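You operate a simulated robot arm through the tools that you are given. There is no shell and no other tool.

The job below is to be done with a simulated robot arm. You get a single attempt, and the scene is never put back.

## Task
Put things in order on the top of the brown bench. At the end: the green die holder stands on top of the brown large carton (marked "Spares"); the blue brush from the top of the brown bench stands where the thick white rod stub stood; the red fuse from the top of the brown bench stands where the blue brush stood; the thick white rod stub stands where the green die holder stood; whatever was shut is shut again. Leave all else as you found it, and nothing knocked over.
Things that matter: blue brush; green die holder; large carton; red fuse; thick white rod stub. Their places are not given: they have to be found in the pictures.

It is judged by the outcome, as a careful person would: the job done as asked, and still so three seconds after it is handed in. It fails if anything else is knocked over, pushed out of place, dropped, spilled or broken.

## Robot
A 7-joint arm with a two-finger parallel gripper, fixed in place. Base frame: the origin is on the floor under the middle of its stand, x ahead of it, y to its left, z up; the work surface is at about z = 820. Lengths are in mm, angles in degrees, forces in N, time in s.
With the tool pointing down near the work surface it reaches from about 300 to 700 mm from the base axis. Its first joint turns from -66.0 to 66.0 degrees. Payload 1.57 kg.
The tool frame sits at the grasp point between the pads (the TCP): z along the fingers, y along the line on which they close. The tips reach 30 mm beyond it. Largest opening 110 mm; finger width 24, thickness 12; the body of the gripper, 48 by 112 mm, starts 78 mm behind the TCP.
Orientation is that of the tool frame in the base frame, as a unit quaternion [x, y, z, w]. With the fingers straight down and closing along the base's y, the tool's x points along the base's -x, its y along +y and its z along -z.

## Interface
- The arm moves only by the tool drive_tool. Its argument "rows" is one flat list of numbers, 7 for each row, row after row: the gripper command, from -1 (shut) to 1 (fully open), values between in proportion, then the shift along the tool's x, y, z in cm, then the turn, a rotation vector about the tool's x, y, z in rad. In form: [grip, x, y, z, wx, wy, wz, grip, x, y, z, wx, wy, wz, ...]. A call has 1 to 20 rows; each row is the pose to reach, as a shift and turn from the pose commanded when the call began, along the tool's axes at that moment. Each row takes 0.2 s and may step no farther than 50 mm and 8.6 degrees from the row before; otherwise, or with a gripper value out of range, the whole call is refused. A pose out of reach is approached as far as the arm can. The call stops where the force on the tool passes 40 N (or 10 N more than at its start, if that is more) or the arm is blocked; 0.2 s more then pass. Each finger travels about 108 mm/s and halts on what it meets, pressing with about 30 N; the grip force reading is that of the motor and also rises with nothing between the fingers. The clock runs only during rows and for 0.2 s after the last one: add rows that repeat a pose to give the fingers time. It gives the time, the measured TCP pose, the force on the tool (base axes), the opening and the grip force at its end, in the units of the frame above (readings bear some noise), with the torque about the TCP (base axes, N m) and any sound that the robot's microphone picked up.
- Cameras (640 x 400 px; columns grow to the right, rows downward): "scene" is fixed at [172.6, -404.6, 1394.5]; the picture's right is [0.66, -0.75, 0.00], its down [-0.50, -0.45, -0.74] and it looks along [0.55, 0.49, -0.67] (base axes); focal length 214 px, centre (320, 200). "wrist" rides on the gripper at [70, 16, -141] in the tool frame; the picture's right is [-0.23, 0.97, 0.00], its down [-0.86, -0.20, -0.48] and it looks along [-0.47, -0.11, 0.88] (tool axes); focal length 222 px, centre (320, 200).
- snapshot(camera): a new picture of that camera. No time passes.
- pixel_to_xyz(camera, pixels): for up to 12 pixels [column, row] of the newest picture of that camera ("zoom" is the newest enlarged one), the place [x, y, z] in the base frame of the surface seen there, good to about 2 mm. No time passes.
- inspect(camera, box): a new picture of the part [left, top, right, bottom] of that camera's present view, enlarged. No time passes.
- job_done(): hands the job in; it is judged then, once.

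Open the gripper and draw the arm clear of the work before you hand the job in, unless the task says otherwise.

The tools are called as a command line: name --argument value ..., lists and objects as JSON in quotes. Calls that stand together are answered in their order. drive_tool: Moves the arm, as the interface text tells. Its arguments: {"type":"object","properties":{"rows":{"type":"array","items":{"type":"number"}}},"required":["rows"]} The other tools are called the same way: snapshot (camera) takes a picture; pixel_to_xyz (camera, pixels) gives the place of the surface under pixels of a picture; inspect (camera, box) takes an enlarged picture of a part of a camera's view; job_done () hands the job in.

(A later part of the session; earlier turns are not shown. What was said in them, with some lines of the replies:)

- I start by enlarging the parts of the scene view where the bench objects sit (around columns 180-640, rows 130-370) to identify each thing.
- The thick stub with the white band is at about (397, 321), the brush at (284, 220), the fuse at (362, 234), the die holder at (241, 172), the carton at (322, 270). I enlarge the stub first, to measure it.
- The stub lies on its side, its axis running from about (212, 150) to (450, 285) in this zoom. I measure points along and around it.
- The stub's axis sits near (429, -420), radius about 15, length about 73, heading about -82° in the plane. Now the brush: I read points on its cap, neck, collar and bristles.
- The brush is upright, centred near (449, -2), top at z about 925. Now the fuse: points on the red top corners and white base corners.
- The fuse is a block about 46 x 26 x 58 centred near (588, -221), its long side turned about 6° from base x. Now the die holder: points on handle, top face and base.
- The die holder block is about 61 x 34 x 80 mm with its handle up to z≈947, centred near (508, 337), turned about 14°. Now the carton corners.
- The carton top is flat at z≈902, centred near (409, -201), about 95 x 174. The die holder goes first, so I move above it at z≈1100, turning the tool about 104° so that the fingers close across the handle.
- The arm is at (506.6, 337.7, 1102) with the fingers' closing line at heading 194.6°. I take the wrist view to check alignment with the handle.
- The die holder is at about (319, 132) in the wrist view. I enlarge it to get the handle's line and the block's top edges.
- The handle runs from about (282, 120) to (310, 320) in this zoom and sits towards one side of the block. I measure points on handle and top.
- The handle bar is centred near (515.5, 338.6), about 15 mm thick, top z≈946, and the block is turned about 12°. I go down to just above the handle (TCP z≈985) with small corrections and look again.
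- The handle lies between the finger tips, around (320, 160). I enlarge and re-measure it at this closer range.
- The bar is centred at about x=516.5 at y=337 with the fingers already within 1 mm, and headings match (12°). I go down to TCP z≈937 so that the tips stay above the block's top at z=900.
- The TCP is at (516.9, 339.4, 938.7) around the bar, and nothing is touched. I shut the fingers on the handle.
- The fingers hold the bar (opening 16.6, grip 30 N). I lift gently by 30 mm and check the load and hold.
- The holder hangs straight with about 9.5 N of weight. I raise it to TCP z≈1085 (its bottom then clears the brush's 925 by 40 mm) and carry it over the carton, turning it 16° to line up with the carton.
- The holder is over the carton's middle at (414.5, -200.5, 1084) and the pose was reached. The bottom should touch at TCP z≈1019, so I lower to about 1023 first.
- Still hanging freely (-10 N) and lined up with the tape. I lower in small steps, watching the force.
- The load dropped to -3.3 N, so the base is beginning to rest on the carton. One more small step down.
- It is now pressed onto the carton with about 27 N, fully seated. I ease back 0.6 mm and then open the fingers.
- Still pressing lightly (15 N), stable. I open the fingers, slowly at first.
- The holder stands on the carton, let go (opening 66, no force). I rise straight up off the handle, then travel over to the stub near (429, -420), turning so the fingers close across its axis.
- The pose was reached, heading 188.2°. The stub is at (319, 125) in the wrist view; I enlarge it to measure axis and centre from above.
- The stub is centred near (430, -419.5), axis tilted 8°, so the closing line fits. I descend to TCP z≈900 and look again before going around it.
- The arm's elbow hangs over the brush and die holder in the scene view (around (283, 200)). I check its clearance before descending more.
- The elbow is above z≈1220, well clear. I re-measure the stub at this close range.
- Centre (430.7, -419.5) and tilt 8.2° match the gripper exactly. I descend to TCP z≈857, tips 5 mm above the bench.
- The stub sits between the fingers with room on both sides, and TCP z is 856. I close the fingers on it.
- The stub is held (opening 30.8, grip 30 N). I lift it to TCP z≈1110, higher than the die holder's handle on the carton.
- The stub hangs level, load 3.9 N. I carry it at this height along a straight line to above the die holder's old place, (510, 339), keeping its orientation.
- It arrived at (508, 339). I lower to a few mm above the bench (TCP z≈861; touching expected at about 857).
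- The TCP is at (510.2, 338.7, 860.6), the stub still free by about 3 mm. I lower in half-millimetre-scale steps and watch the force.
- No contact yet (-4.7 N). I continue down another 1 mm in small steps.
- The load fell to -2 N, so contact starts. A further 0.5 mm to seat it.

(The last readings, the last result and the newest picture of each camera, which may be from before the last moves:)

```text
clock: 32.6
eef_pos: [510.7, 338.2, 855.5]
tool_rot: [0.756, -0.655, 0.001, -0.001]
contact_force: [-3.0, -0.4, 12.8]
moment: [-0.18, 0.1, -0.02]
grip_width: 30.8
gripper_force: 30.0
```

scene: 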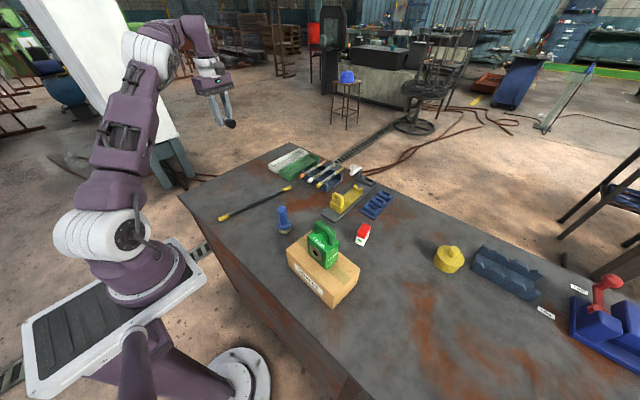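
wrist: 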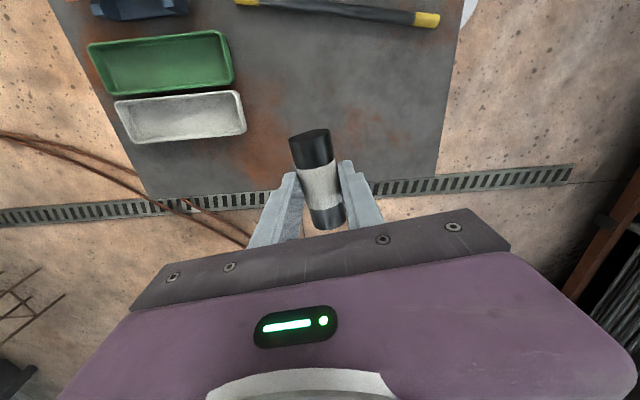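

It is seated (pressing about 17 N in total). I ease back 0.3 mm and open the fingers gradually so the stub does not roll.

drive_tool --rows '[-1, 0, 0, -0.03, 0, 0, 0, -0.42, 0, 0, -0.03, 0, 0, 0, -0.4, 0, 0, -0.03, 0, 0, 0, -0.36, 0, 0, -0.03, 0, 0, 0, -0.3, 0, 0, -0.03, 0, 0, 0, -0.2, 0, 0, -0.03, 0, 0, 0, 0.0, 0, 0, -0.03, 0, 0, 0, 0.2, 0, 0, -0.03, 0, 0, 0, 0.2, 0, 0, -0.03, 0, 0, 0]'

snapshot --camera "wrist"

inspect --camera "scene" --box '[200, 130, 296, 200]'

```text
clock: 34.6
eef_pos: [510.0, 339.3, 856.0]
tool_rot: [0.756, -0.655, 0.0, 0.001]
contact_force: [0.1, 0.5, 0.9]
moment: [-0.04, 0.03, 0.0]
grip_width: 66.3
gripper_force: 0.1
```

```text
taken
```

wrist: 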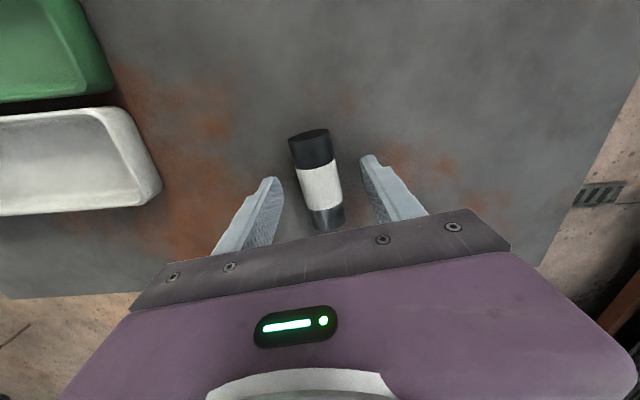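

```text
5.71 times, centred on (248, 165) of scene
```

zoom: 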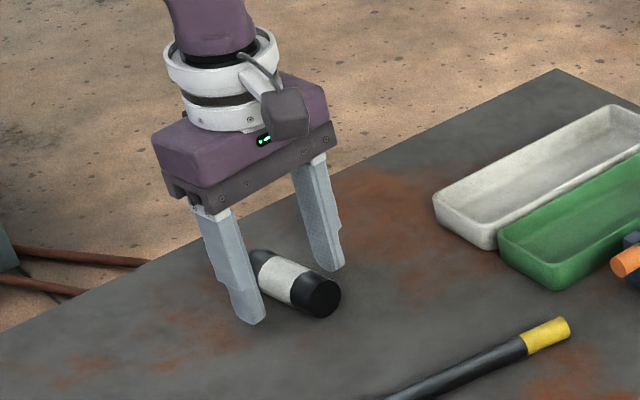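

The stub lies still midway between the open fingers. I rise straight up, then travel to above the brush near (449, -2) while turning the tool back to heading 90°.

drive_tool --rows '[0.2, 0, 0, -4.0, 0, 0, 0, 0.2, 0, 0, -8.0, 0, 0, 0, 0.2, 0, 0, -12.0, 0, 0, 0, 0.2, 0, 0, -16.0, 0, 0, 0, 0.2, 0, 0, -20.4, 0, 0, 0, 0.2, 2.53, 0.841, -20.4, 0, 0, 0.1318, 0.2, 5.06, 1.682, -20.4, 0, 0, 0.2637, 0.2, 7.59, 2.522, -20.4, 0, 0, 0.3955, 0.2, 10.12, 3.363, -20.4, 0, 0, 0.5274, 0.2, 12.65, 4.204, -20.4, 0, 0, 0.6592, 0.2, 15.18, 5.045, -20.4, 0, 0, 0.7911, 0.2, 17.71, 5.885, -20.4, 0, 0, 0.9229, 0.2, 20.24, 6.726, -20.4, 0, 0, 1.0548, 0.2, 22.77, 7.567, -20.4, 0, 0, 1.1866, 0.2, 25.3, 8.408, -20.4, 0, 0, 1.3185, 0.2, 27.83, 9.248, -20.4, 0, 0, 1.4503, 0.2, 30.36, 10.089, -20.4, 0, 0, 1.5822, 0.2, 32.89, 10.93, -20.4, 0, 0, 1.714, 0.2, 32.89, 10.93, -20.4, 0, 0, 1.714]'

snapshot --camera "wrist"

snapshot --camera "scene"

```text
clock: 38.6
eef_pos: [449.1, -3.1, 1059.1]
tool_rot: [0.001, 1.0, 0.0, 0.0]
contact_force: [0.2, 0.3, 0.2]
moment: [-0.02, -0.03, 0.01]
grip_width: 65.9
gripper_force: 0.0
```

```text
taken
```

wrist: 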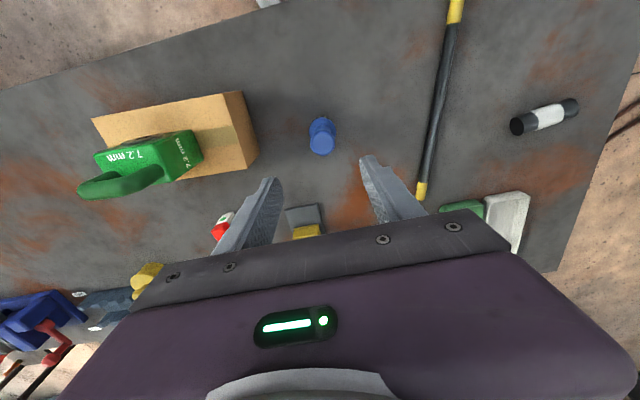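

```text
taken
```

scene: 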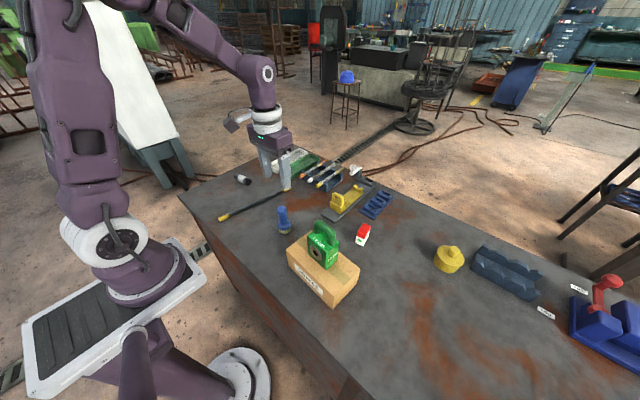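

The tool is above the brush at heading 90°; the brush appears at (321, 136). I enlarge it to find its centre and its collar and neck heights.

inspect --camera "wrist" --box '[289, 112, 353, 162]'

```text
8.00 times, centred on (321, 137) of wrist
```

zoom: 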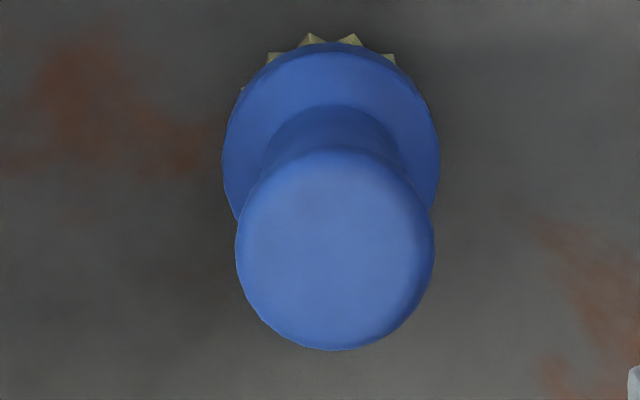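

pixel_to_xyz --camera "zoom" --pixels '[[335, 250], [245, 240], [425, 240], [335, 165], [335, 340], [230, 150], [432, 150], [330, 50], [330, 120], [280, 90], [380, 90], [335, 80]]'

```text
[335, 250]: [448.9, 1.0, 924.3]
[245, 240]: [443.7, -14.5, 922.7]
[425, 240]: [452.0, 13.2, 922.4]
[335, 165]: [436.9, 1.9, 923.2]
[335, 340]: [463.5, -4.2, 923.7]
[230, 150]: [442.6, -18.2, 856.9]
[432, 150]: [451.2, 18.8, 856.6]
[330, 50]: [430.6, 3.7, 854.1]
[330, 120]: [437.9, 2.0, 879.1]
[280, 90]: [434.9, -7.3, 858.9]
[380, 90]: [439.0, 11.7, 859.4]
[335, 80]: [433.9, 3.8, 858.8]
```

The brush is centred at about (449.3, -0.6), with a collar of radius ~20 at z 842-859 which is the firm place to hold. I descend to TCP z≈962, above its top, with a 2 mm correction, and look again.

drive_tool --rows '[0.2, -0.02, 0.18, 4.0, 0, 0, 0, 0.2, -0.02, 0.18, 8.0, 0, 0, 0, 0.2, -0.02, 0.18, 9.7, 0, 0, 0, 0.2, -0.02, 0.18, 9.7, 0, 0, 0]'

inspect --camera "wrist" --box '[256, 120, 384, 220]'

```text
clock: 39.6
eef_pos: [448.1, -1.2, 963.7]
tool_rot: [0.001, 1.0, 0.0, 0.0]
contact_force: [0.8, 0.0, -0.6]
moment: [-0.01, -0.01, 0.04]
grip_width: 66.1
gripper_force: 0.0
```

```text
4.00 times, centred on (320, 170) of wrist
```

zoom: 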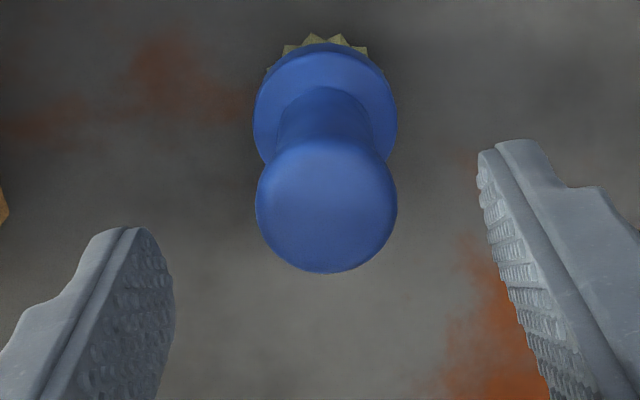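

pixel_to_xyz --camera "zoom" --pixels '[[326, 205], [262, 200], [392, 200], [326, 150], [326, 265], [258, 110], [394, 110], [325, 60], [325, 48], [260, 130], [393, 130], [320, 40]]'

```text
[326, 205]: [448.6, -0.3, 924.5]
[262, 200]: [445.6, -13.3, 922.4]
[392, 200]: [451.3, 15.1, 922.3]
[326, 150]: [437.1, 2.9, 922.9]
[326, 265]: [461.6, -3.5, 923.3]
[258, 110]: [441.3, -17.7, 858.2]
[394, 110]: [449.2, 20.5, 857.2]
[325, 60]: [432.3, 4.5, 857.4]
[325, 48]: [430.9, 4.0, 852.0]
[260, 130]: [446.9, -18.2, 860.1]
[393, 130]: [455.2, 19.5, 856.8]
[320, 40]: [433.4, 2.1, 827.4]
```

The brush's centre reads (449, 0.3), within about 1.5 mm of the tool. I apply that small shift and lower the fingers around the collar to TCP z≈865.

drive_tool --rows '[0.2, -0.03, 0.1, 2.0, 0, 0, 0, 0.2, -0.03, 0.1, 5.0, 0, 0, 0, 0.2, -0.03, 0.1, 8.0, 0, 0, 0, 0.2, -0.03, 0.1, 9.75, 0, 0, 0, 0.2, -0.03, 0.1, 9.75, 0, 0, 0]'

snapshot --camera "wrist"

inspect --camera "scene" --box '[240, 170, 340, 260]'

```text
clock: 40.8
eef_pos: [450.1, 0.2, 865.6]
tool_rot: [0.001, 1.0, 0.0, 0.0]
contact_force: [0.2, 0.7, -0.8]
moment: [0.03, 0.0, 0.02]
grip_width: 65.9
gripper_force: 0.1
```

```text
taken
```

wrist: 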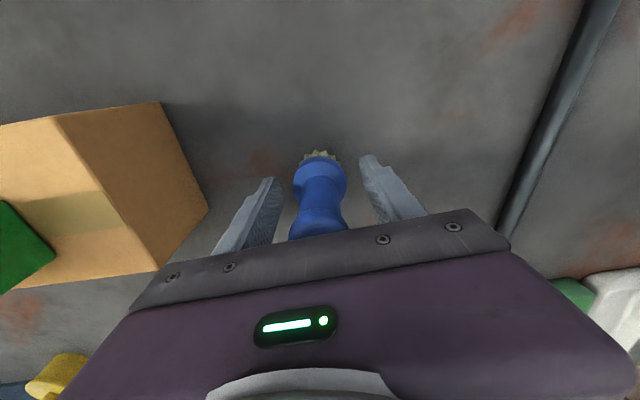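

```text
4.44 times, centred on (290, 215) of scene
```

zoom: 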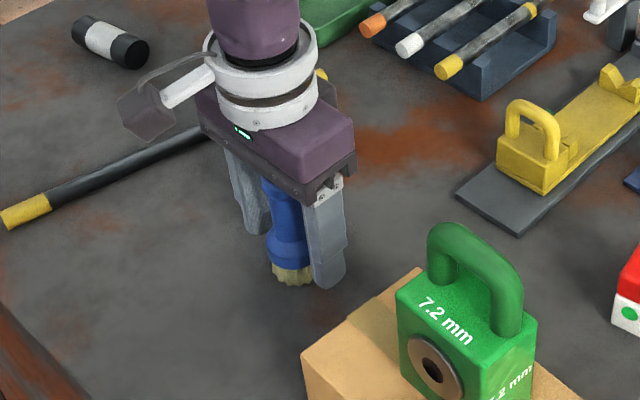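

The fingers stand around the brush without touching, the gripper body just above its cap. I close on the collar.

drive_tool --rows '[-0.1, 0, 0, 0, 0, 0, 0, -1, 0, 0, 0, 0, 0, 0, -1, 0, 0, 0, 0, 0, 0, -1, 0, 0, 0, 0, 0, 0]'

snapshot --camera "wrist"

inspect --camera "scene" --box '[254, 180, 318, 250]'

```text
clock: 41.8
eef_pos: [449.2, 1.9, 866.6]
tool_rot: [0.0, 1.0, 0.0, 0.0]
contact_force: [0.4, -0.3, -0.3]
moment: [0.01, -0.02, -0.02]
grip_width: 40.9
gripper_force: 30.3
```

```text
taken
```

wrist: 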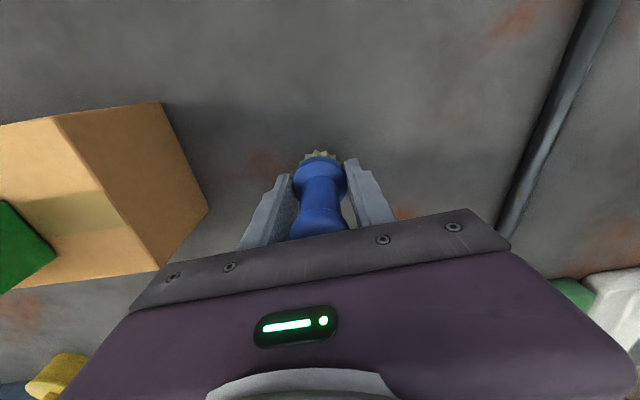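

```text
5.71 times, centred on (286, 215) of scene
```

zoom: 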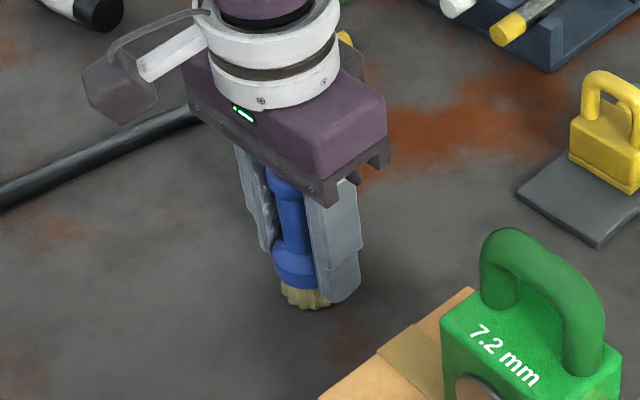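

The collar is held (opening 40.9, 30 N), the brush upright. I lift slowly at first, then up to TCP z≈1120 so its bristles clear the die holder's handle.

drive_tool --rows '[-1, 0, 0, -0.5, 0, 0, 0, -1, 0, 0, -1.5, 0, 0, 0, -1, 0, 0, -4.0, 0, 0, 0, -1, 0, 0, -8.0, 0, 0, 0, -1, 0, 0, -12.5, 0, 0, 0, -1, 0, 0, -17.0, 0, 0, 0, -1, 0, 0, -21.5, 0, 0, 0, -1, 0, 0, -25.4, 0, 0, 0, -1, 0, 0, -25.4, 0, 0, 0]'

snapshot --camera "wrist"

inspect --camera "scene" --box '[230, 80, 350, 210]'

```text
clock: 43.8
eef_pos: [449.4, -1.4, 1119.8]
tool_rot: [0.0, 1.0, -0.001, 0.0]
contact_force: [0.4, -0.1, -1.1]
moment: [0.06, 0.01, -0.02]
grip_width: 40.7
gripper_force: 29.7
```

```text
taken
```

wrist: 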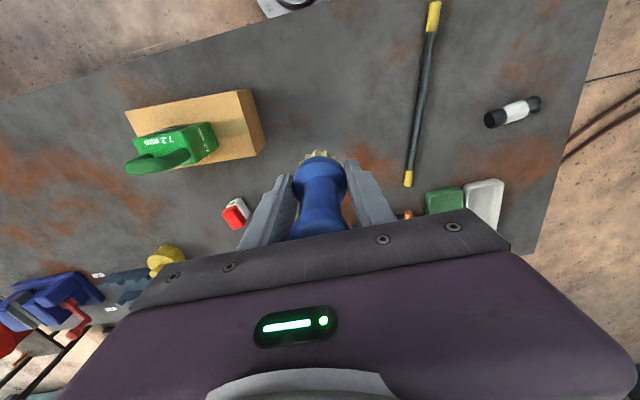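

```text
3.08 times, centred on (290, 145) of scene
```

zoom: 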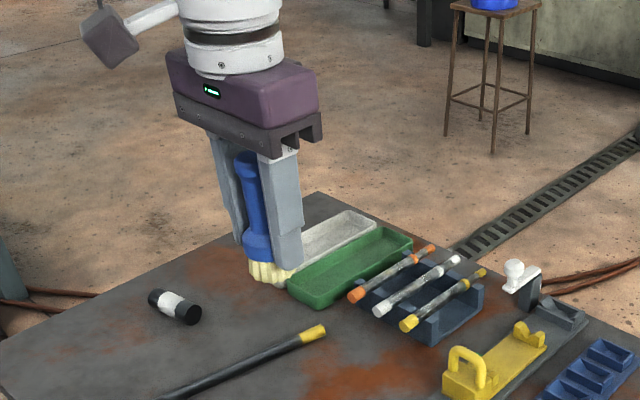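

The brush hangs upright in the grip (about 1.1 N). I carry it at this height over to the stub's old place, (430.7, -419.5).

drive_tool --rows '[-1, 0.055, -1.259, 0, 0, 0, 0, -1, 0.183, -4.197, 0, 0, 0, 0, -1, 0.366, -8.394, 0, 0, 0, 0, -1, 0.567, -13.011, 0, 0, 0, 0, -1, 0.769, -17.627, 0, 0, 0, 0, -1, 0.97, -22.244, 0, 0, 0, 0, -1, 1.171, -26.861, 0, 0, 0, 0, -1, 1.373, -31.478, 0, 0, 0, 0, -1, 1.574, -36.094, 0, 0, 0, 0, -1, 1.739, -39.872, 0, 0, 0, 0, -1, 1.83, -41.97, 0, 0, 0, 0, -1, 1.83, -41.97, 0, 0, 0, 0]'

snapshot --camera "wrist"

snapshot --camera "scene"

```text
clock: 46.4
eef_pos: [430.8, -418.9, 1118.8]
tool_rot: [0.001, 1.0, 0.001, -0.001]
contact_force: [-0.2, -1.1, -1.5]
moment: [0.01, -0.04, -0.01]
grip_width: 40.9
gripper_force: 30.6
```

```text
taken
```

wrist: 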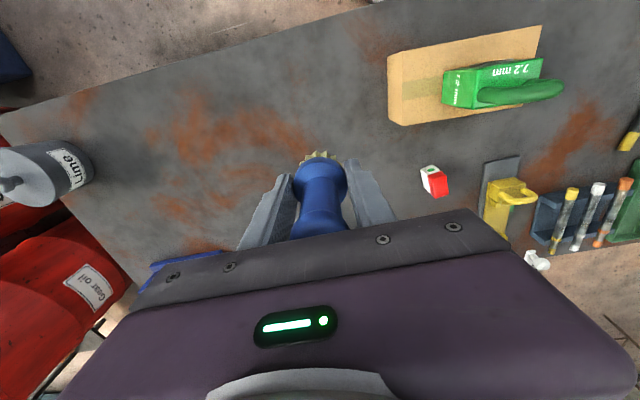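

```text
taken
```

scene: 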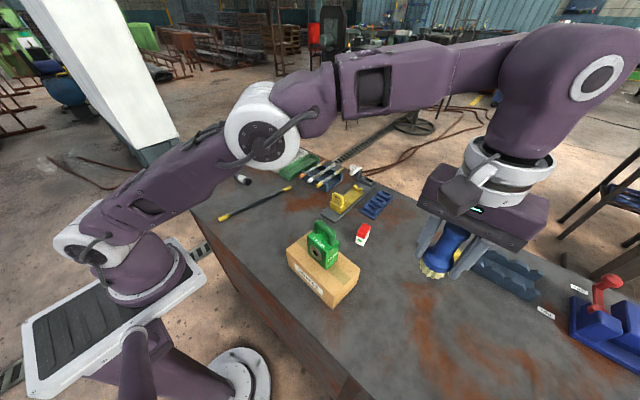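

The brush is above the stub's old place at (430.8, -418.9). I lower it to about TCP z≈870, a few mm before touching (expected near 866).

drive_tool --rows '[-1, 0, 0, 3.0, 0, 0, 0, -1, 0, 0, 7.0, 0, 0, 0, -1, 0, 0, 11.5, 0, 0, 0, -1, 0, 0, 16.0, 0, 0, 0, -1, 0, 0, 20.0, 0, 0, 0, -1, 0, 0, 23.0, 0, 0, 0, -1, 0, 0, 24.6, 0, 0, 0, -1, 0, 0, 25.0, 0, 0, 0, -1, 0, 0, 25.0, 0, 0, 0]'

inspect --camera "scene" --box '[350, 250, 450, 350]'

```text
clock: 48.4
eef_pos: [432.0, -419.5, 869.5]
tool_rot: [0.001, 1.0, 0.0, 0.0]
contact_force: [0.0, 0.1, -0.7]
moment: [0.0, -0.02, -0.01]
grip_width: 40.9
gripper_force: 30.3
```

```text
4.00 times, centred on (400, 300) of scene
```

zoom: 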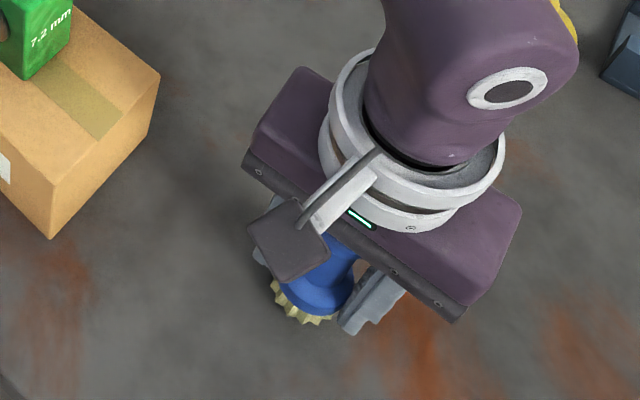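

Still free of the bench (z 869.5, -0.7 N). I lower in 1 mm steps.

drive_tool --rows '[-1, 0, 0, 0.1, 0, 0, 0, -1, 0, 0, 0.2, 0, 0, 0, -1, 0, 0, 0.3, 0, 0, 0]'

```text
clock: 49.2
eef_pos: [431.0, -418.9, 866.9]
tool_rot: [0.001, 1.0, 0.0, 0.0]
contact_force: [-0.6, -0.3, -1.9]
moment: [0.02, 0.01, -0.01]
grip_width: 41.1
gripper_force: 29.7
```

No contact yet (-1.9 N within noise of the weight). Another 1 mm in half-millimetre steps.

drive_tool --rows '[-1, 0, 0, 0.05, 0, 0, 0, -1, 0, 0, 0.1, 0, 0, 0, -1, 0, 0, 0.1, 0, 0, 0]'

```text
clock: 50.0
eef_pos: [431.0, -419.2, 867.3]
tool_rot: [-0.001, 1.0, 0.0, 0.0]
contact_force: [-1.0, 1.0, 5.1]
moment: [0.06, -0.04, -0.01]
grip_width: 41.0
gripper_force: 29.9
```

The bristles now press on the bench with about 6 N. I open the fingers gradually.

drive_tool --rows '[-0.23, 0, 0, 0, 0, 0, 0, -0.2, 0, 0, 0, 0, 0, 0, -0.15, 0, 0, 0, 0, 0, 0, -0.05, 0, 0, 0, 0, 0, 0, 0.1, 0, 0, 0, 0, 0, 0, 0.25, 0, 0, 0, 0, 0, 0, 0.25, 0, 0, 0, 0, 0, 0]'

snapshot --camera "wrist"

```text
clock: 51.6
eef_pos: [431.9, -419.4, 866.4]
tool_rot: [0.0, 1.0, 0.0, 0.0]
contact_force: [0.1, 0.0, 0.3]
moment: [0.02, -0.01, -0.01]
grip_width: 68.6
gripper_force: 0.1
```

```text
taken
```

wrist: 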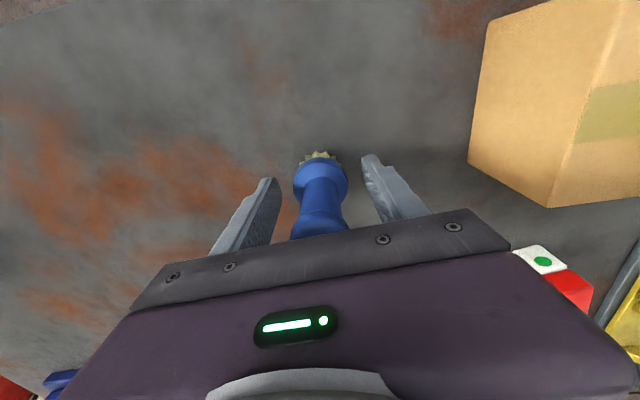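

The brush stands on its own, midway between the open fingers. I rise straight up and move over the fuse near (588, -221), turning 6.5° to match its sides.

drive_tool --rows '[0.25, 0, 0, -2.5, 0, 0, 0, 0.25, 0, 0, -6.5, 0, 0, 0, 0.25, 0, 0, -11.0, 0, 0, 0, 0.25, 0, 0, -15.5, 0, 0, 0, 0.25, 0, 0, -19.4, 0, 0, 0, 0.25, -1.26, 1.588, -19.4, 0, 0, -0.009, 0.25, -3.78, 4.764, -19.4, 0, 0, -0.027, 0.25, -6.615, 8.337, -19.4, 0, 0, -0.0475, 0.25, -9.45, 11.91, -19.4, 0, 0, -0.068, 0.25, -12.285, 15.483, -19.4, 0, 0, -0.088, 0.25, -14.648, 18.461, -19.4, 0, 0, -0.105, 0.25, -15.75, 19.85, -19.4, 0, 0, -0.113, 0.25, -15.75, 19.85, -19.4, 0, 0, -0.113]'

snapshot --camera "wrist"

snapshot --camera "scene"

```text
clock: 54.4
eef_pos: [588.0, -220.7, 1059.0]
tool_rot: [-0.056, 0.998, 0.0, 0.0]
contact_force: [1.0, -0.6, 0.5]
moment: [0.01, 0.01, 0.04]
grip_width: 69.0
gripper_force: 0.1
```

```text
taken
```

wrist: 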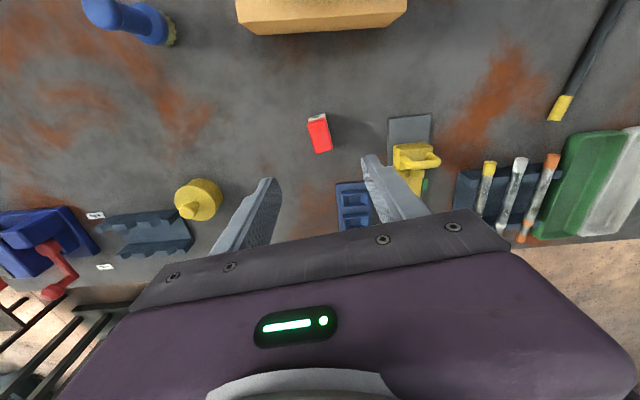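

```text
taken
```

scene: 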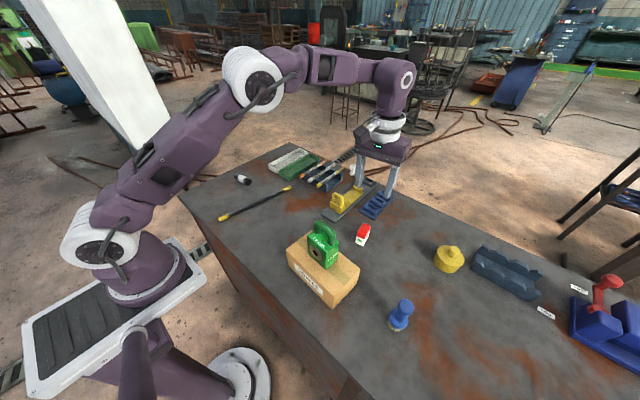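

The brush stands at its new place ((400, 315) in the scene view). The fuse shows at (319, 133) in the wrist view; I enlarge it to fix its centre and angle.

inspect --camera "wrist" --box '[287, 108, 351, 158]'

```text
8.00 times, centred on (319, 133) of wrist
```

zoom: 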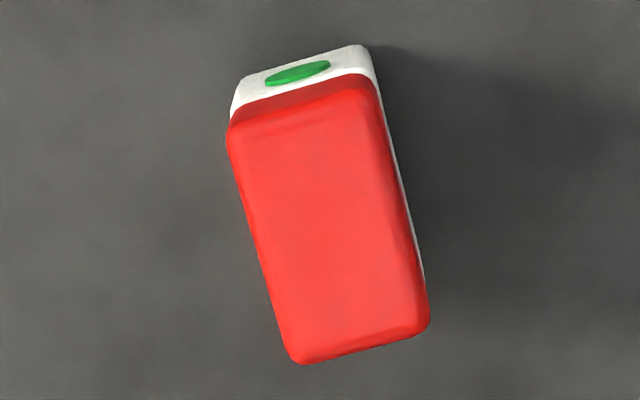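

pixel_to_xyz --camera "zoom" --pixels '[[240, 140], [372, 105], [420, 310], [298, 350], [330, 225], [255, 220], [395, 190], [305, 115], [360, 340], [280, 310], [405, 240], [300, 70]]'

```text
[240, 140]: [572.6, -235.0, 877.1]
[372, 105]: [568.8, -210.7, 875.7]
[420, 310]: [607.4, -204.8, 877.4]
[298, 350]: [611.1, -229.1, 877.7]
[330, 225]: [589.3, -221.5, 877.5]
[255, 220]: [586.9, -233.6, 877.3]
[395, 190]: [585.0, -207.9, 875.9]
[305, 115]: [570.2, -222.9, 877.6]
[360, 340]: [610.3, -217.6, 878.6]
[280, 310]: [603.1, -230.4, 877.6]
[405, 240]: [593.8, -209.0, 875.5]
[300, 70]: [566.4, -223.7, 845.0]
```

The fuse is centred near (589.8, -220.2), turned 8.6°. Before lowering the fingers beside it I check how near the grey plate, blue tray and other neighbours are.

snapshot --camera "wrist"

pixel_to_xyz --camera "wrist" --pixels '[[390, 120], [390, 155], [338, 185], [345, 225], [362, 183], [220, 205], [275, 30], [400, 30]]'

```text
taken
```

wrist: 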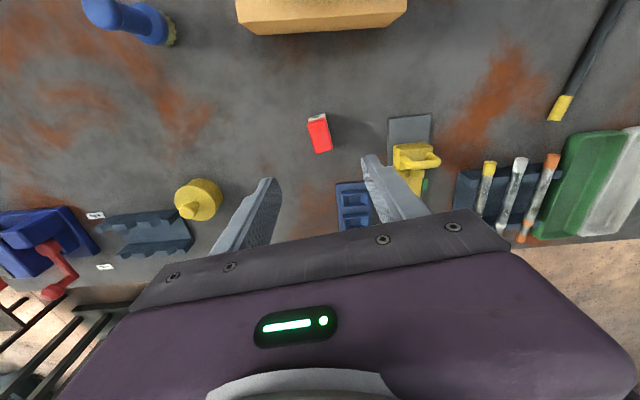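

```text
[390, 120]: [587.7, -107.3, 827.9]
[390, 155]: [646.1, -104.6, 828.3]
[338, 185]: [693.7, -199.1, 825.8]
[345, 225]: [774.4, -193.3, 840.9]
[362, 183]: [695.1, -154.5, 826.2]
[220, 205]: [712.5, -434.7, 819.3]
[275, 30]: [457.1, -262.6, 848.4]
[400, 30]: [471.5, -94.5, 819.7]
```

There is plenty of room (the plate starts at y=-107, the blue tray at x=694). I descend to TCP z≈920 with a 2° turn and a 1.5 mm correction.

drive_tool --rows '[0.25, -0.15, 0.04, 4.0, 0, 0, -0.037, 0.25, -0.15, 0.04, 8.0, 0, 0, -0.037, 0.25, -0.15, 0.04, 12.0, 0, 0, -0.037, 0.25, -0.15, 0.04, 13.9, 0, 0, -0.037, 0.25, -0.15, 0.04, 13.9, 0, 0, -0.037]'

inspect --camera "wrist" --box '[256, 110, 384, 210]'

```text
clock: 55.6
eef_pos: [590.6, -220.4, 920.3]
tool_rot: [-0.074, 0.997, 0.0, 0.0]
contact_force: [0.3, 0.1, -0.2]
moment: [-0.01, 0.03, -0.01]
grip_width: 69.0
gripper_force: 0.1
```

```text
4.00 times, centred on (320, 160) of wrist
```

zoom: 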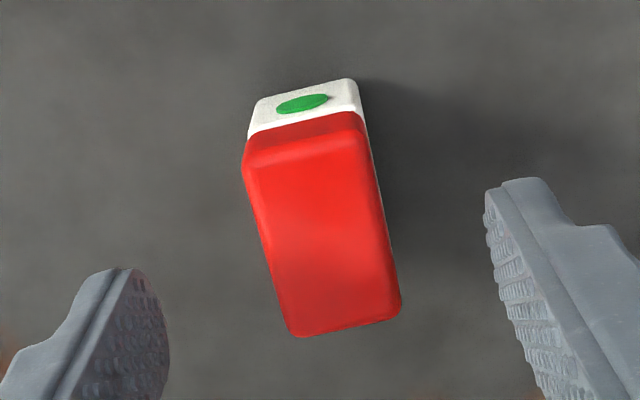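

pixel_to_xyz --camera "zoom" --pixels '[[250, 175], [358, 140], [393, 302], [295, 328], [320, 235], [268, 250], [378, 220], [305, 160], [345, 318], [285, 300], [388, 265], [302, 103]]'

```text
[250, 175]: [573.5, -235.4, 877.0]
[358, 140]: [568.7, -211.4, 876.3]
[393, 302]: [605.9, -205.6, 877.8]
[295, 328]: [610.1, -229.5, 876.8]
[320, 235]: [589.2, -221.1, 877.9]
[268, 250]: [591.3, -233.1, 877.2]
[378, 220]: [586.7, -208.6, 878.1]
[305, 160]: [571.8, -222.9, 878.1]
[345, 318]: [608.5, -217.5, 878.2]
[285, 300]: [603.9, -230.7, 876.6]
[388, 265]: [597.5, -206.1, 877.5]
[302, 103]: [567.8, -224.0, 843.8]
```

Angle 9° and centre (589.6, -220.5) agree with the tool. I lower the fingers to TCP z≈859 around the fuse.

drive_tool --rows '[0.25, 0.05, 0, 2.0, 0, 0, -0.006, 0.25, 0.05, 0, 4.5, 0, 0, -0.006, 0.25, 0.05, 0, 6.1, 0, 0, -0.006, 0.25, 0.05, 0, 6.1, 0, 0, -0.006]'

snapshot --camera "wrist"

```text
clock: 56.6
eef_pos: [588.8, -220.0, 861.2]
tool_rot: [-0.078, 0.997, 0.0, 0.0]
contact_force: [-0.2, -0.4, 0.0]
moment: [-0.02, -0.01, -0.02]
grip_width: 68.7
gripper_force: 0.2
```

```text
taken
```

wrist: 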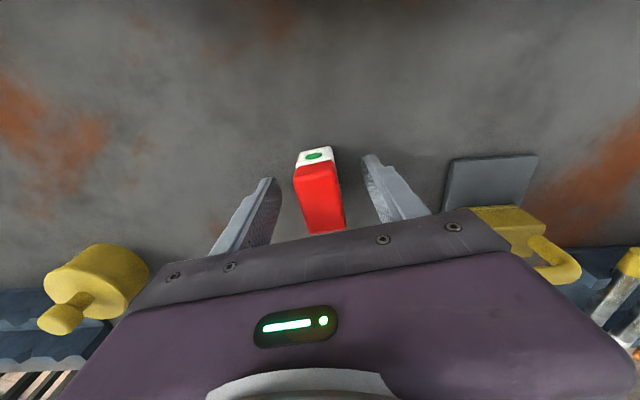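

The fuse stands between the fingers, nothing touched. I close on it.

drive_tool --rows '[-0.3, 0, 0, 0, 0, 0, 0, -1, 0, 0, 0, 0, 0, 0, -1, 0, 0, 0, 0, 0, 0, -1, 0, 0, 0, 0, 0, 0]'

snapshot --camera "wrist"

```text
clock: 57.6
eef_pos: [588.8, -219.3, 861.1]
tool_rot: [-0.077, 0.997, 0.0, -0.001]
contact_force: [0.2, 0.3, 0.0]
moment: [-0.02, -0.03, -0.01]
grip_width: 27.6
gripper_force: 29.9
```

```text
taken
```

wrist: 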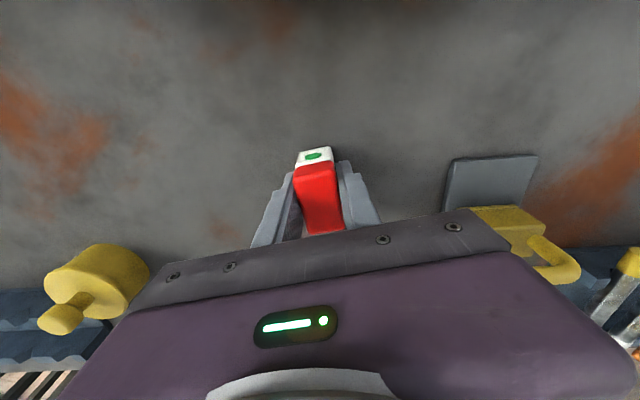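

The fuse is held (opening 27.6, 30 N). I lift it to TCP z≈1000 and carry it to above the brush's old place, (449, 0), keeping its orientation.

drive_tool --rows '[-1, 0, 0, -0.5, 0, 0, 0, -1, 0, 0, -1.5, 0, 0, 0, -1, 0, 0, -4.0, 0, 0, 0, -1, 0, 0, -8.0, 0, 0, 0, -1, 0, 0, -11.5, 0, 0, 0, -1, 0, 0, -14.0, 0, 0, 0, -1, 0.837, 1.913, -14.0, 0, 0, 0, -1, 2.301, 5.26, -14.0, 0, 0, 0, -1, 4.079, 9.325, -14.0, 0, 0, 0, -1, 5.858, 13.39, -14.0, 0, 0, 0, -1, 7.636, 17.454, -14.0, 0, 0, 0, -1, 9.309, 21.28, -14.0, 0, 0, 0, -1, 10.46, 23.91, -14.0, 0, 0, 0, -1, 10.46, 23.91, -14.0, 0, 0, 0]'

snapshot --camera "wrist"

snapshot --camera "scene"

```text
clock: 60.6
eef_pos: [449.6, 2.6, 1001.3]
tool_rot: [-0.077, 0.997, 0.001, 0.0]
contact_force: [-0.2, -0.5, -1.1]
moment: [0.03, -0.01, 0.01]
grip_width: 27.5
gripper_force: 30.1
```

```text
taken
```

wrist: 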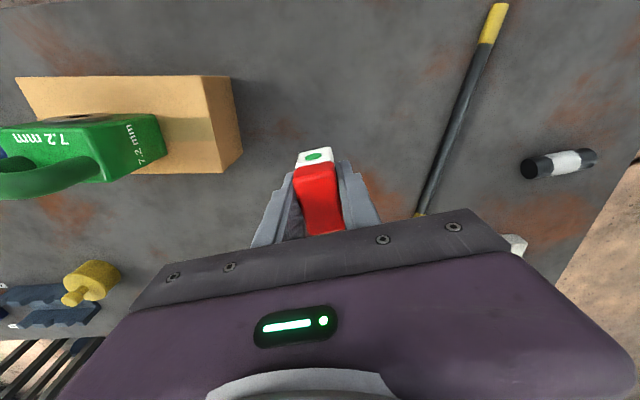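

```text
taken
```

scene: 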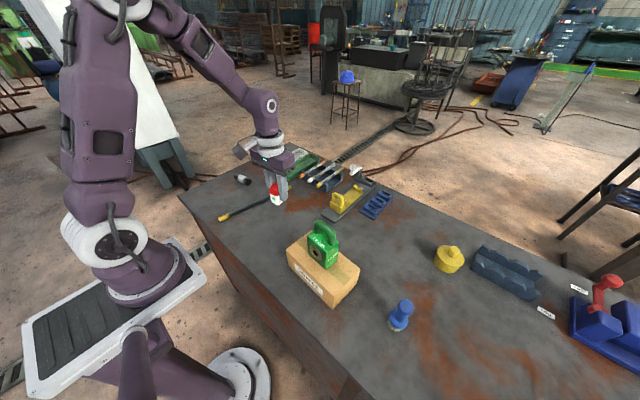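

The fuse is above the brush's old spot. I lower it to TCP z≈866, just above the bench (contact expected near 860), and read the position again.

drive_tool --rows '[-1, 0, 0, 3.0, 0, 0, 0, -1, 0, 0, 7.0, 0, 0, 0, -1, 0, 0, 10.5, 0, 0, 0, -1, 0, 0, 12.7, 0, 0, 0, -1, 0, 0, 13.4, 0, 0, 0, -1, 0, 0, 13.4, 0, 0, 0]'

inspect --camera "scene" --box '[244, 170, 324, 250]'

```text
clock: 62.0
eef_pos: [448.9, -0.4, 865.7]
tool_rot: [-0.078, 0.997, 0.0, 0.0]
contact_force: [0.2, 0.5, -0.5]
moment: [0.0, 0.0, 0.0]
grip_width: 27.8
gripper_force: 29.9
```

```text
5.00 times, centred on (284, 210) of scene
```

zoom: 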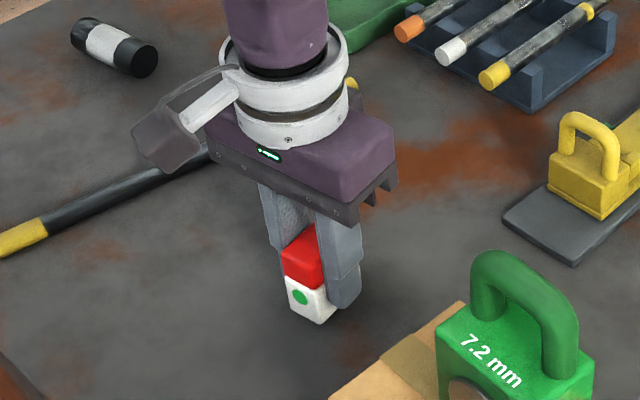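

The TCP is at (448.9, -0.4, 865.7) and the fuse is upright. I lower by 4 mm in 1 mm steps.

drive_tool --rows '[-1, 0, 0, 0.1, 0, 0, 0, -1, 0, 0, 0.2, 0, 0, 0, -1, 0, 0, 0.3, 0, 0, 0, -1, 0, 0, 0.4, 0, 0, 0, -1, 0, 0, 0.4, 0, 0, 0]'

```text
clock: 63.2
eef_pos: [449.5, 0.1, 861.3]
tool_rot: [-0.078, 0.997, 0.0, 0.001]
contact_force: [-0.1, -0.5, -0.6]
moment: [0.02, -0.01, 0.02]
grip_width: 27.7
gripper_force: 30.1
```

No contact yet (-0.6 N, weight about 1 N). I go on in half-millimetre steps.

drive_tool --rows '[-1, 0, 0, 0.05, 0, 0, 0, -1, 0, 0, 0.1, 0, 0, 0, -1, 0, 0, 0.1, 0, 0, 0]'

```text
clock: 64.0
eef_pos: [450.2, -0.6, 860.6]
tool_rot: [-0.078, 0.997, 0.0, 0.001]
contact_force: [-0.1, 0.6, -1.1]
moment: [-0.02, 0.02, 0.0]
grip_width: 27.6
gripper_force: 29.0
```

Still free at 860.6. Another half-millimetre step or two.

drive_tool --rows '[-1, 0, 0, 0.05, 0, 0, 0, -1, 0, 0, 0.05, 0, 0, 0]'

```text
clock: 64.6
eef_pos: [450.7, -0.5, 862.1]
tool_rot: [-0.078, 0.997, -0.001, 0.0]
contact_force: [-1.2, 0.5, 8.9]
moment: [-0.02, 0.02, 0.04]
grip_width: 27.8
gripper_force: 29.5
```

The fuse now presses on the bench with about 10 N. I open the fingers gradually.

drive_tool --rows '[-0.47, 0, 0, 0, 0, 0, 0, -0.44, 0, 0, 0, 0, 0, 0, -0.38, 0, 0, 0, 0, 0, 0, -0.25, 0, 0, 0, 0, 0, 0, 0.0, 0, 0, 0, 0, 0, 0, 0.25, 0, 0, 0, 0, 0, 0, 0.25, 0, 0, 0, 0, 0, 0]'

snapshot --camera "wrist"

```text
clock: 66.2
eef_pos: [449.3, 0.8, 860.5]
tool_rot: [-0.077, 0.997, 0.0, 0.0]
contact_force: [1.1, 0.5, -0.3]
moment: [0.02, 0.04, -0.01]
grip_width: 68.4
gripper_force: 0.0
```

```text
taken
```

wrist: 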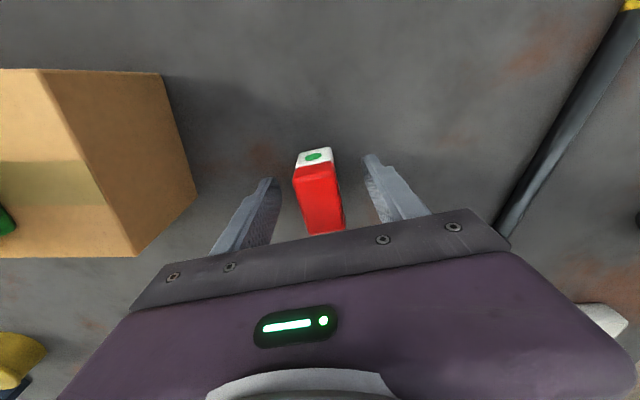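

The fuse stands free between the open fingers. I rise straight up and draw the arm back to a height like that at the start.

drive_tool --rows '[0.25, 0, 0, -2.5, 0, 0, 0, 0.25, 0, 0, -6.5, 0, 0, 0, 0.25, 0, 0, -11.0, 0, 0, 0, 0.4, 0, 0, -15.5, 0, 0, 0, 0.7, 0, 0, -20.0, 0, 0, 0, 1, 0, 0, -24.5, 0, 0, 0, 1, 0, 0, -29.0, 0, 0, 0, 1, 0, 0, -33.0, 0, 0, 0, 1, 0, 0, -36.0, 0, 0, 0, 1, 0, 0, -36.0, 0, 0, 0]'

snapshot --camera "scene"

snapshot --camera "wrist"

```text
clock: 68.4
eef_pos: [448.8, -0.2, 1221.6]
tool_rot: [-0.078, 0.997, 0.0, 0.001]
contact_force: [-0.1, -0.2, 0.3]
moment: [0.0, -0.01, -0.02]
grip_width: 109.9
gripper_force: 0.1
```

```text
taken
```

scene: 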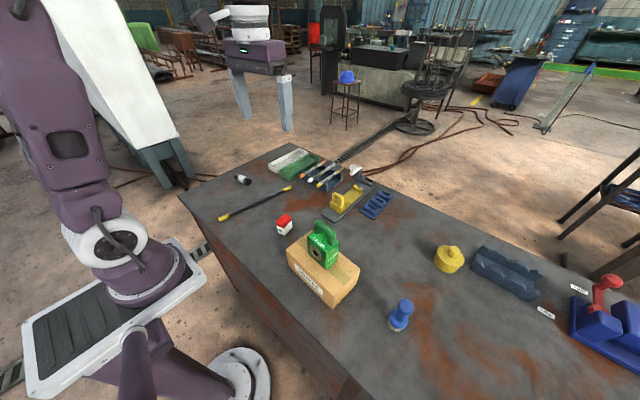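

```text
taken
```

wrist: 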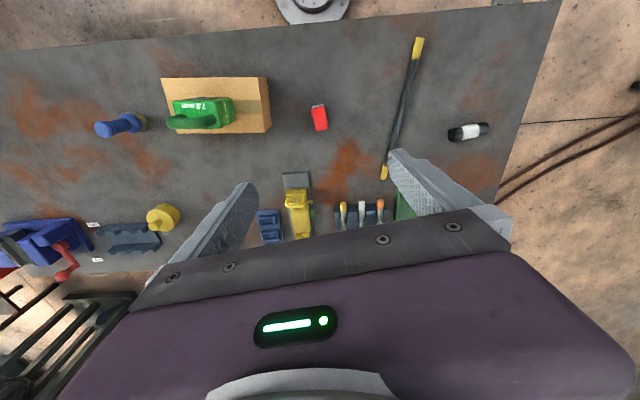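

All four things look to be in place. I verify positions by enlarging the stub, brush and carton in the scene view.

inspect --camera "scene" --box '[280, 210, 370, 310]'

pixel_to_xyz --camera "zoom" --pixels '[[155, 144], [360, 345], [465, 228], [355, 400], [300, 200], [215, 235]]'

inspect --camera "scene" --box '[370, 285, 434, 340]'

inspect --camera "scene" --box '[220, 160, 300, 240]'

```text
4.00 times, centred on (325, 260) of scene
```

zoom: 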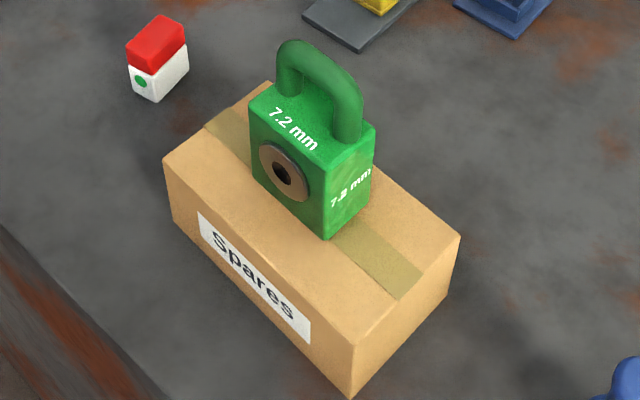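

```text
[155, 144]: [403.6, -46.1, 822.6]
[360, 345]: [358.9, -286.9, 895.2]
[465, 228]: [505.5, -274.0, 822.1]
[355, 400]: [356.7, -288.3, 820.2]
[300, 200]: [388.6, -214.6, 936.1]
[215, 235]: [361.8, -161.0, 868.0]
```

```text
7.27 times, centred on (402, 312) of scene
```

zoom: 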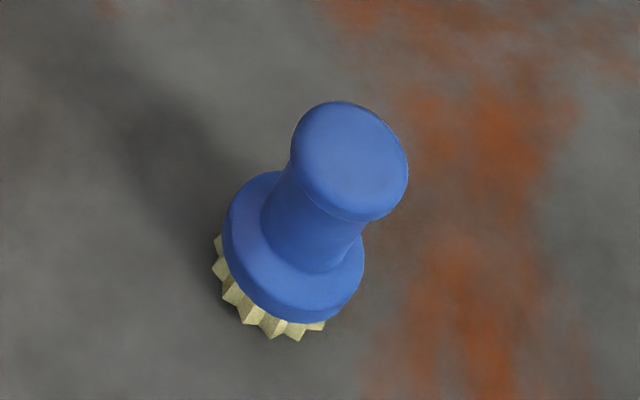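

```text
5.00 times, centred on (260, 200) of scene
```

zoom: 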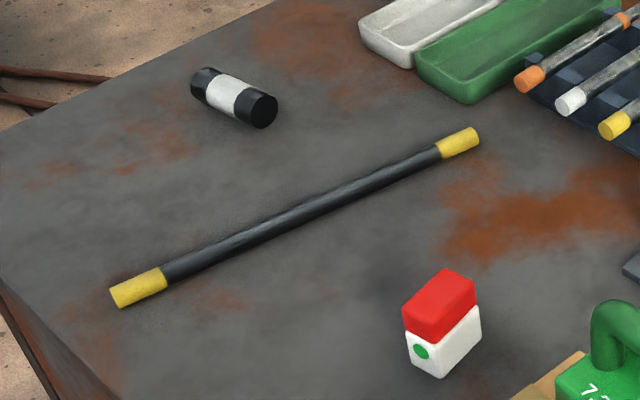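

The carton corner (356.7, -288.3) is where it was. I read the stub's, fuse's and rod's places in this last zoom.

pixel_to_xyz --camera "zoom" --pixels '[[205, 85], [230, 95], [262, 105], [440, 295], [438, 375], [475, 285], [135, 290], [460, 142]]'

inspect --camera "wrist" --box '[80, 60, 280, 185]'

```text
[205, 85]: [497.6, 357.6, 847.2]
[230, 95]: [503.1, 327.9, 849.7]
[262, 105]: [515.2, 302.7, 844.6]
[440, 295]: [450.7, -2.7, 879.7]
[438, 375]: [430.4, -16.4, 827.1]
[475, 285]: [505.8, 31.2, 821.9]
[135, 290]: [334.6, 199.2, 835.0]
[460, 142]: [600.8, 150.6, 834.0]
```

```text
3.20 times, centred on (180, 122) of wrist
```

zoom: 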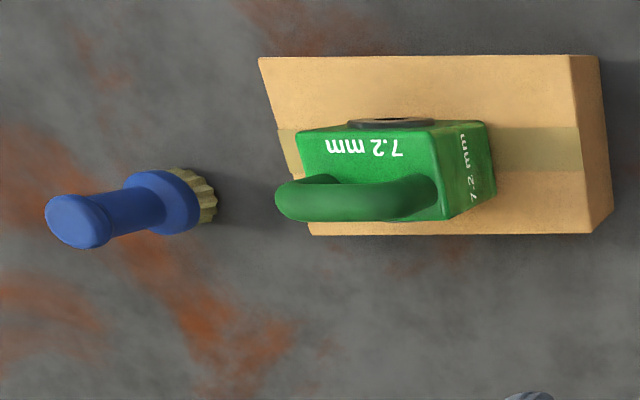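

The stub is centred near (508, 338), the fuse near (450, -1), the brush upright at the stub's old spot, and the die holder squarely on the carton. Everything else is unmoved and the arm is clear with the gripper open, so I hand the job in.

job_done

```text
The job is handed in.
```

The job is handed in, with all four things moved as asked. In the last pictures before I handed in, everything was standing or lying still:

| Thing | Now stands | Final place (x, y in mm) |
|---|---|---|
| Green die holder | On top of the "Spares" carton, near the middle | about (409, -201) |
| Thick white rod stub | Where the die holder stood | about (509, 338) |
| Blue brush | Where the stub stood, upright | about (431, -419) |
| Red fuse | Where the brush stood, upright | about (450, -1) |

- **Stub:** I took the thick black stub with the white band to be the "thick white rod stub". It was lying on its side at the start, so I laid it down the same way at its new place.
- **Die holder:** I turned it about 16° so that it lines up with the carton.
- **Nothing else moved:** The carton corner I re-measured was within about 2 mm of its first reading. Nothing else was touched.
- **Nothing to shut:** I did not open anything, so nothing needed shutting again.
- **Arm:** It finished clear above the bench with the gripper open.
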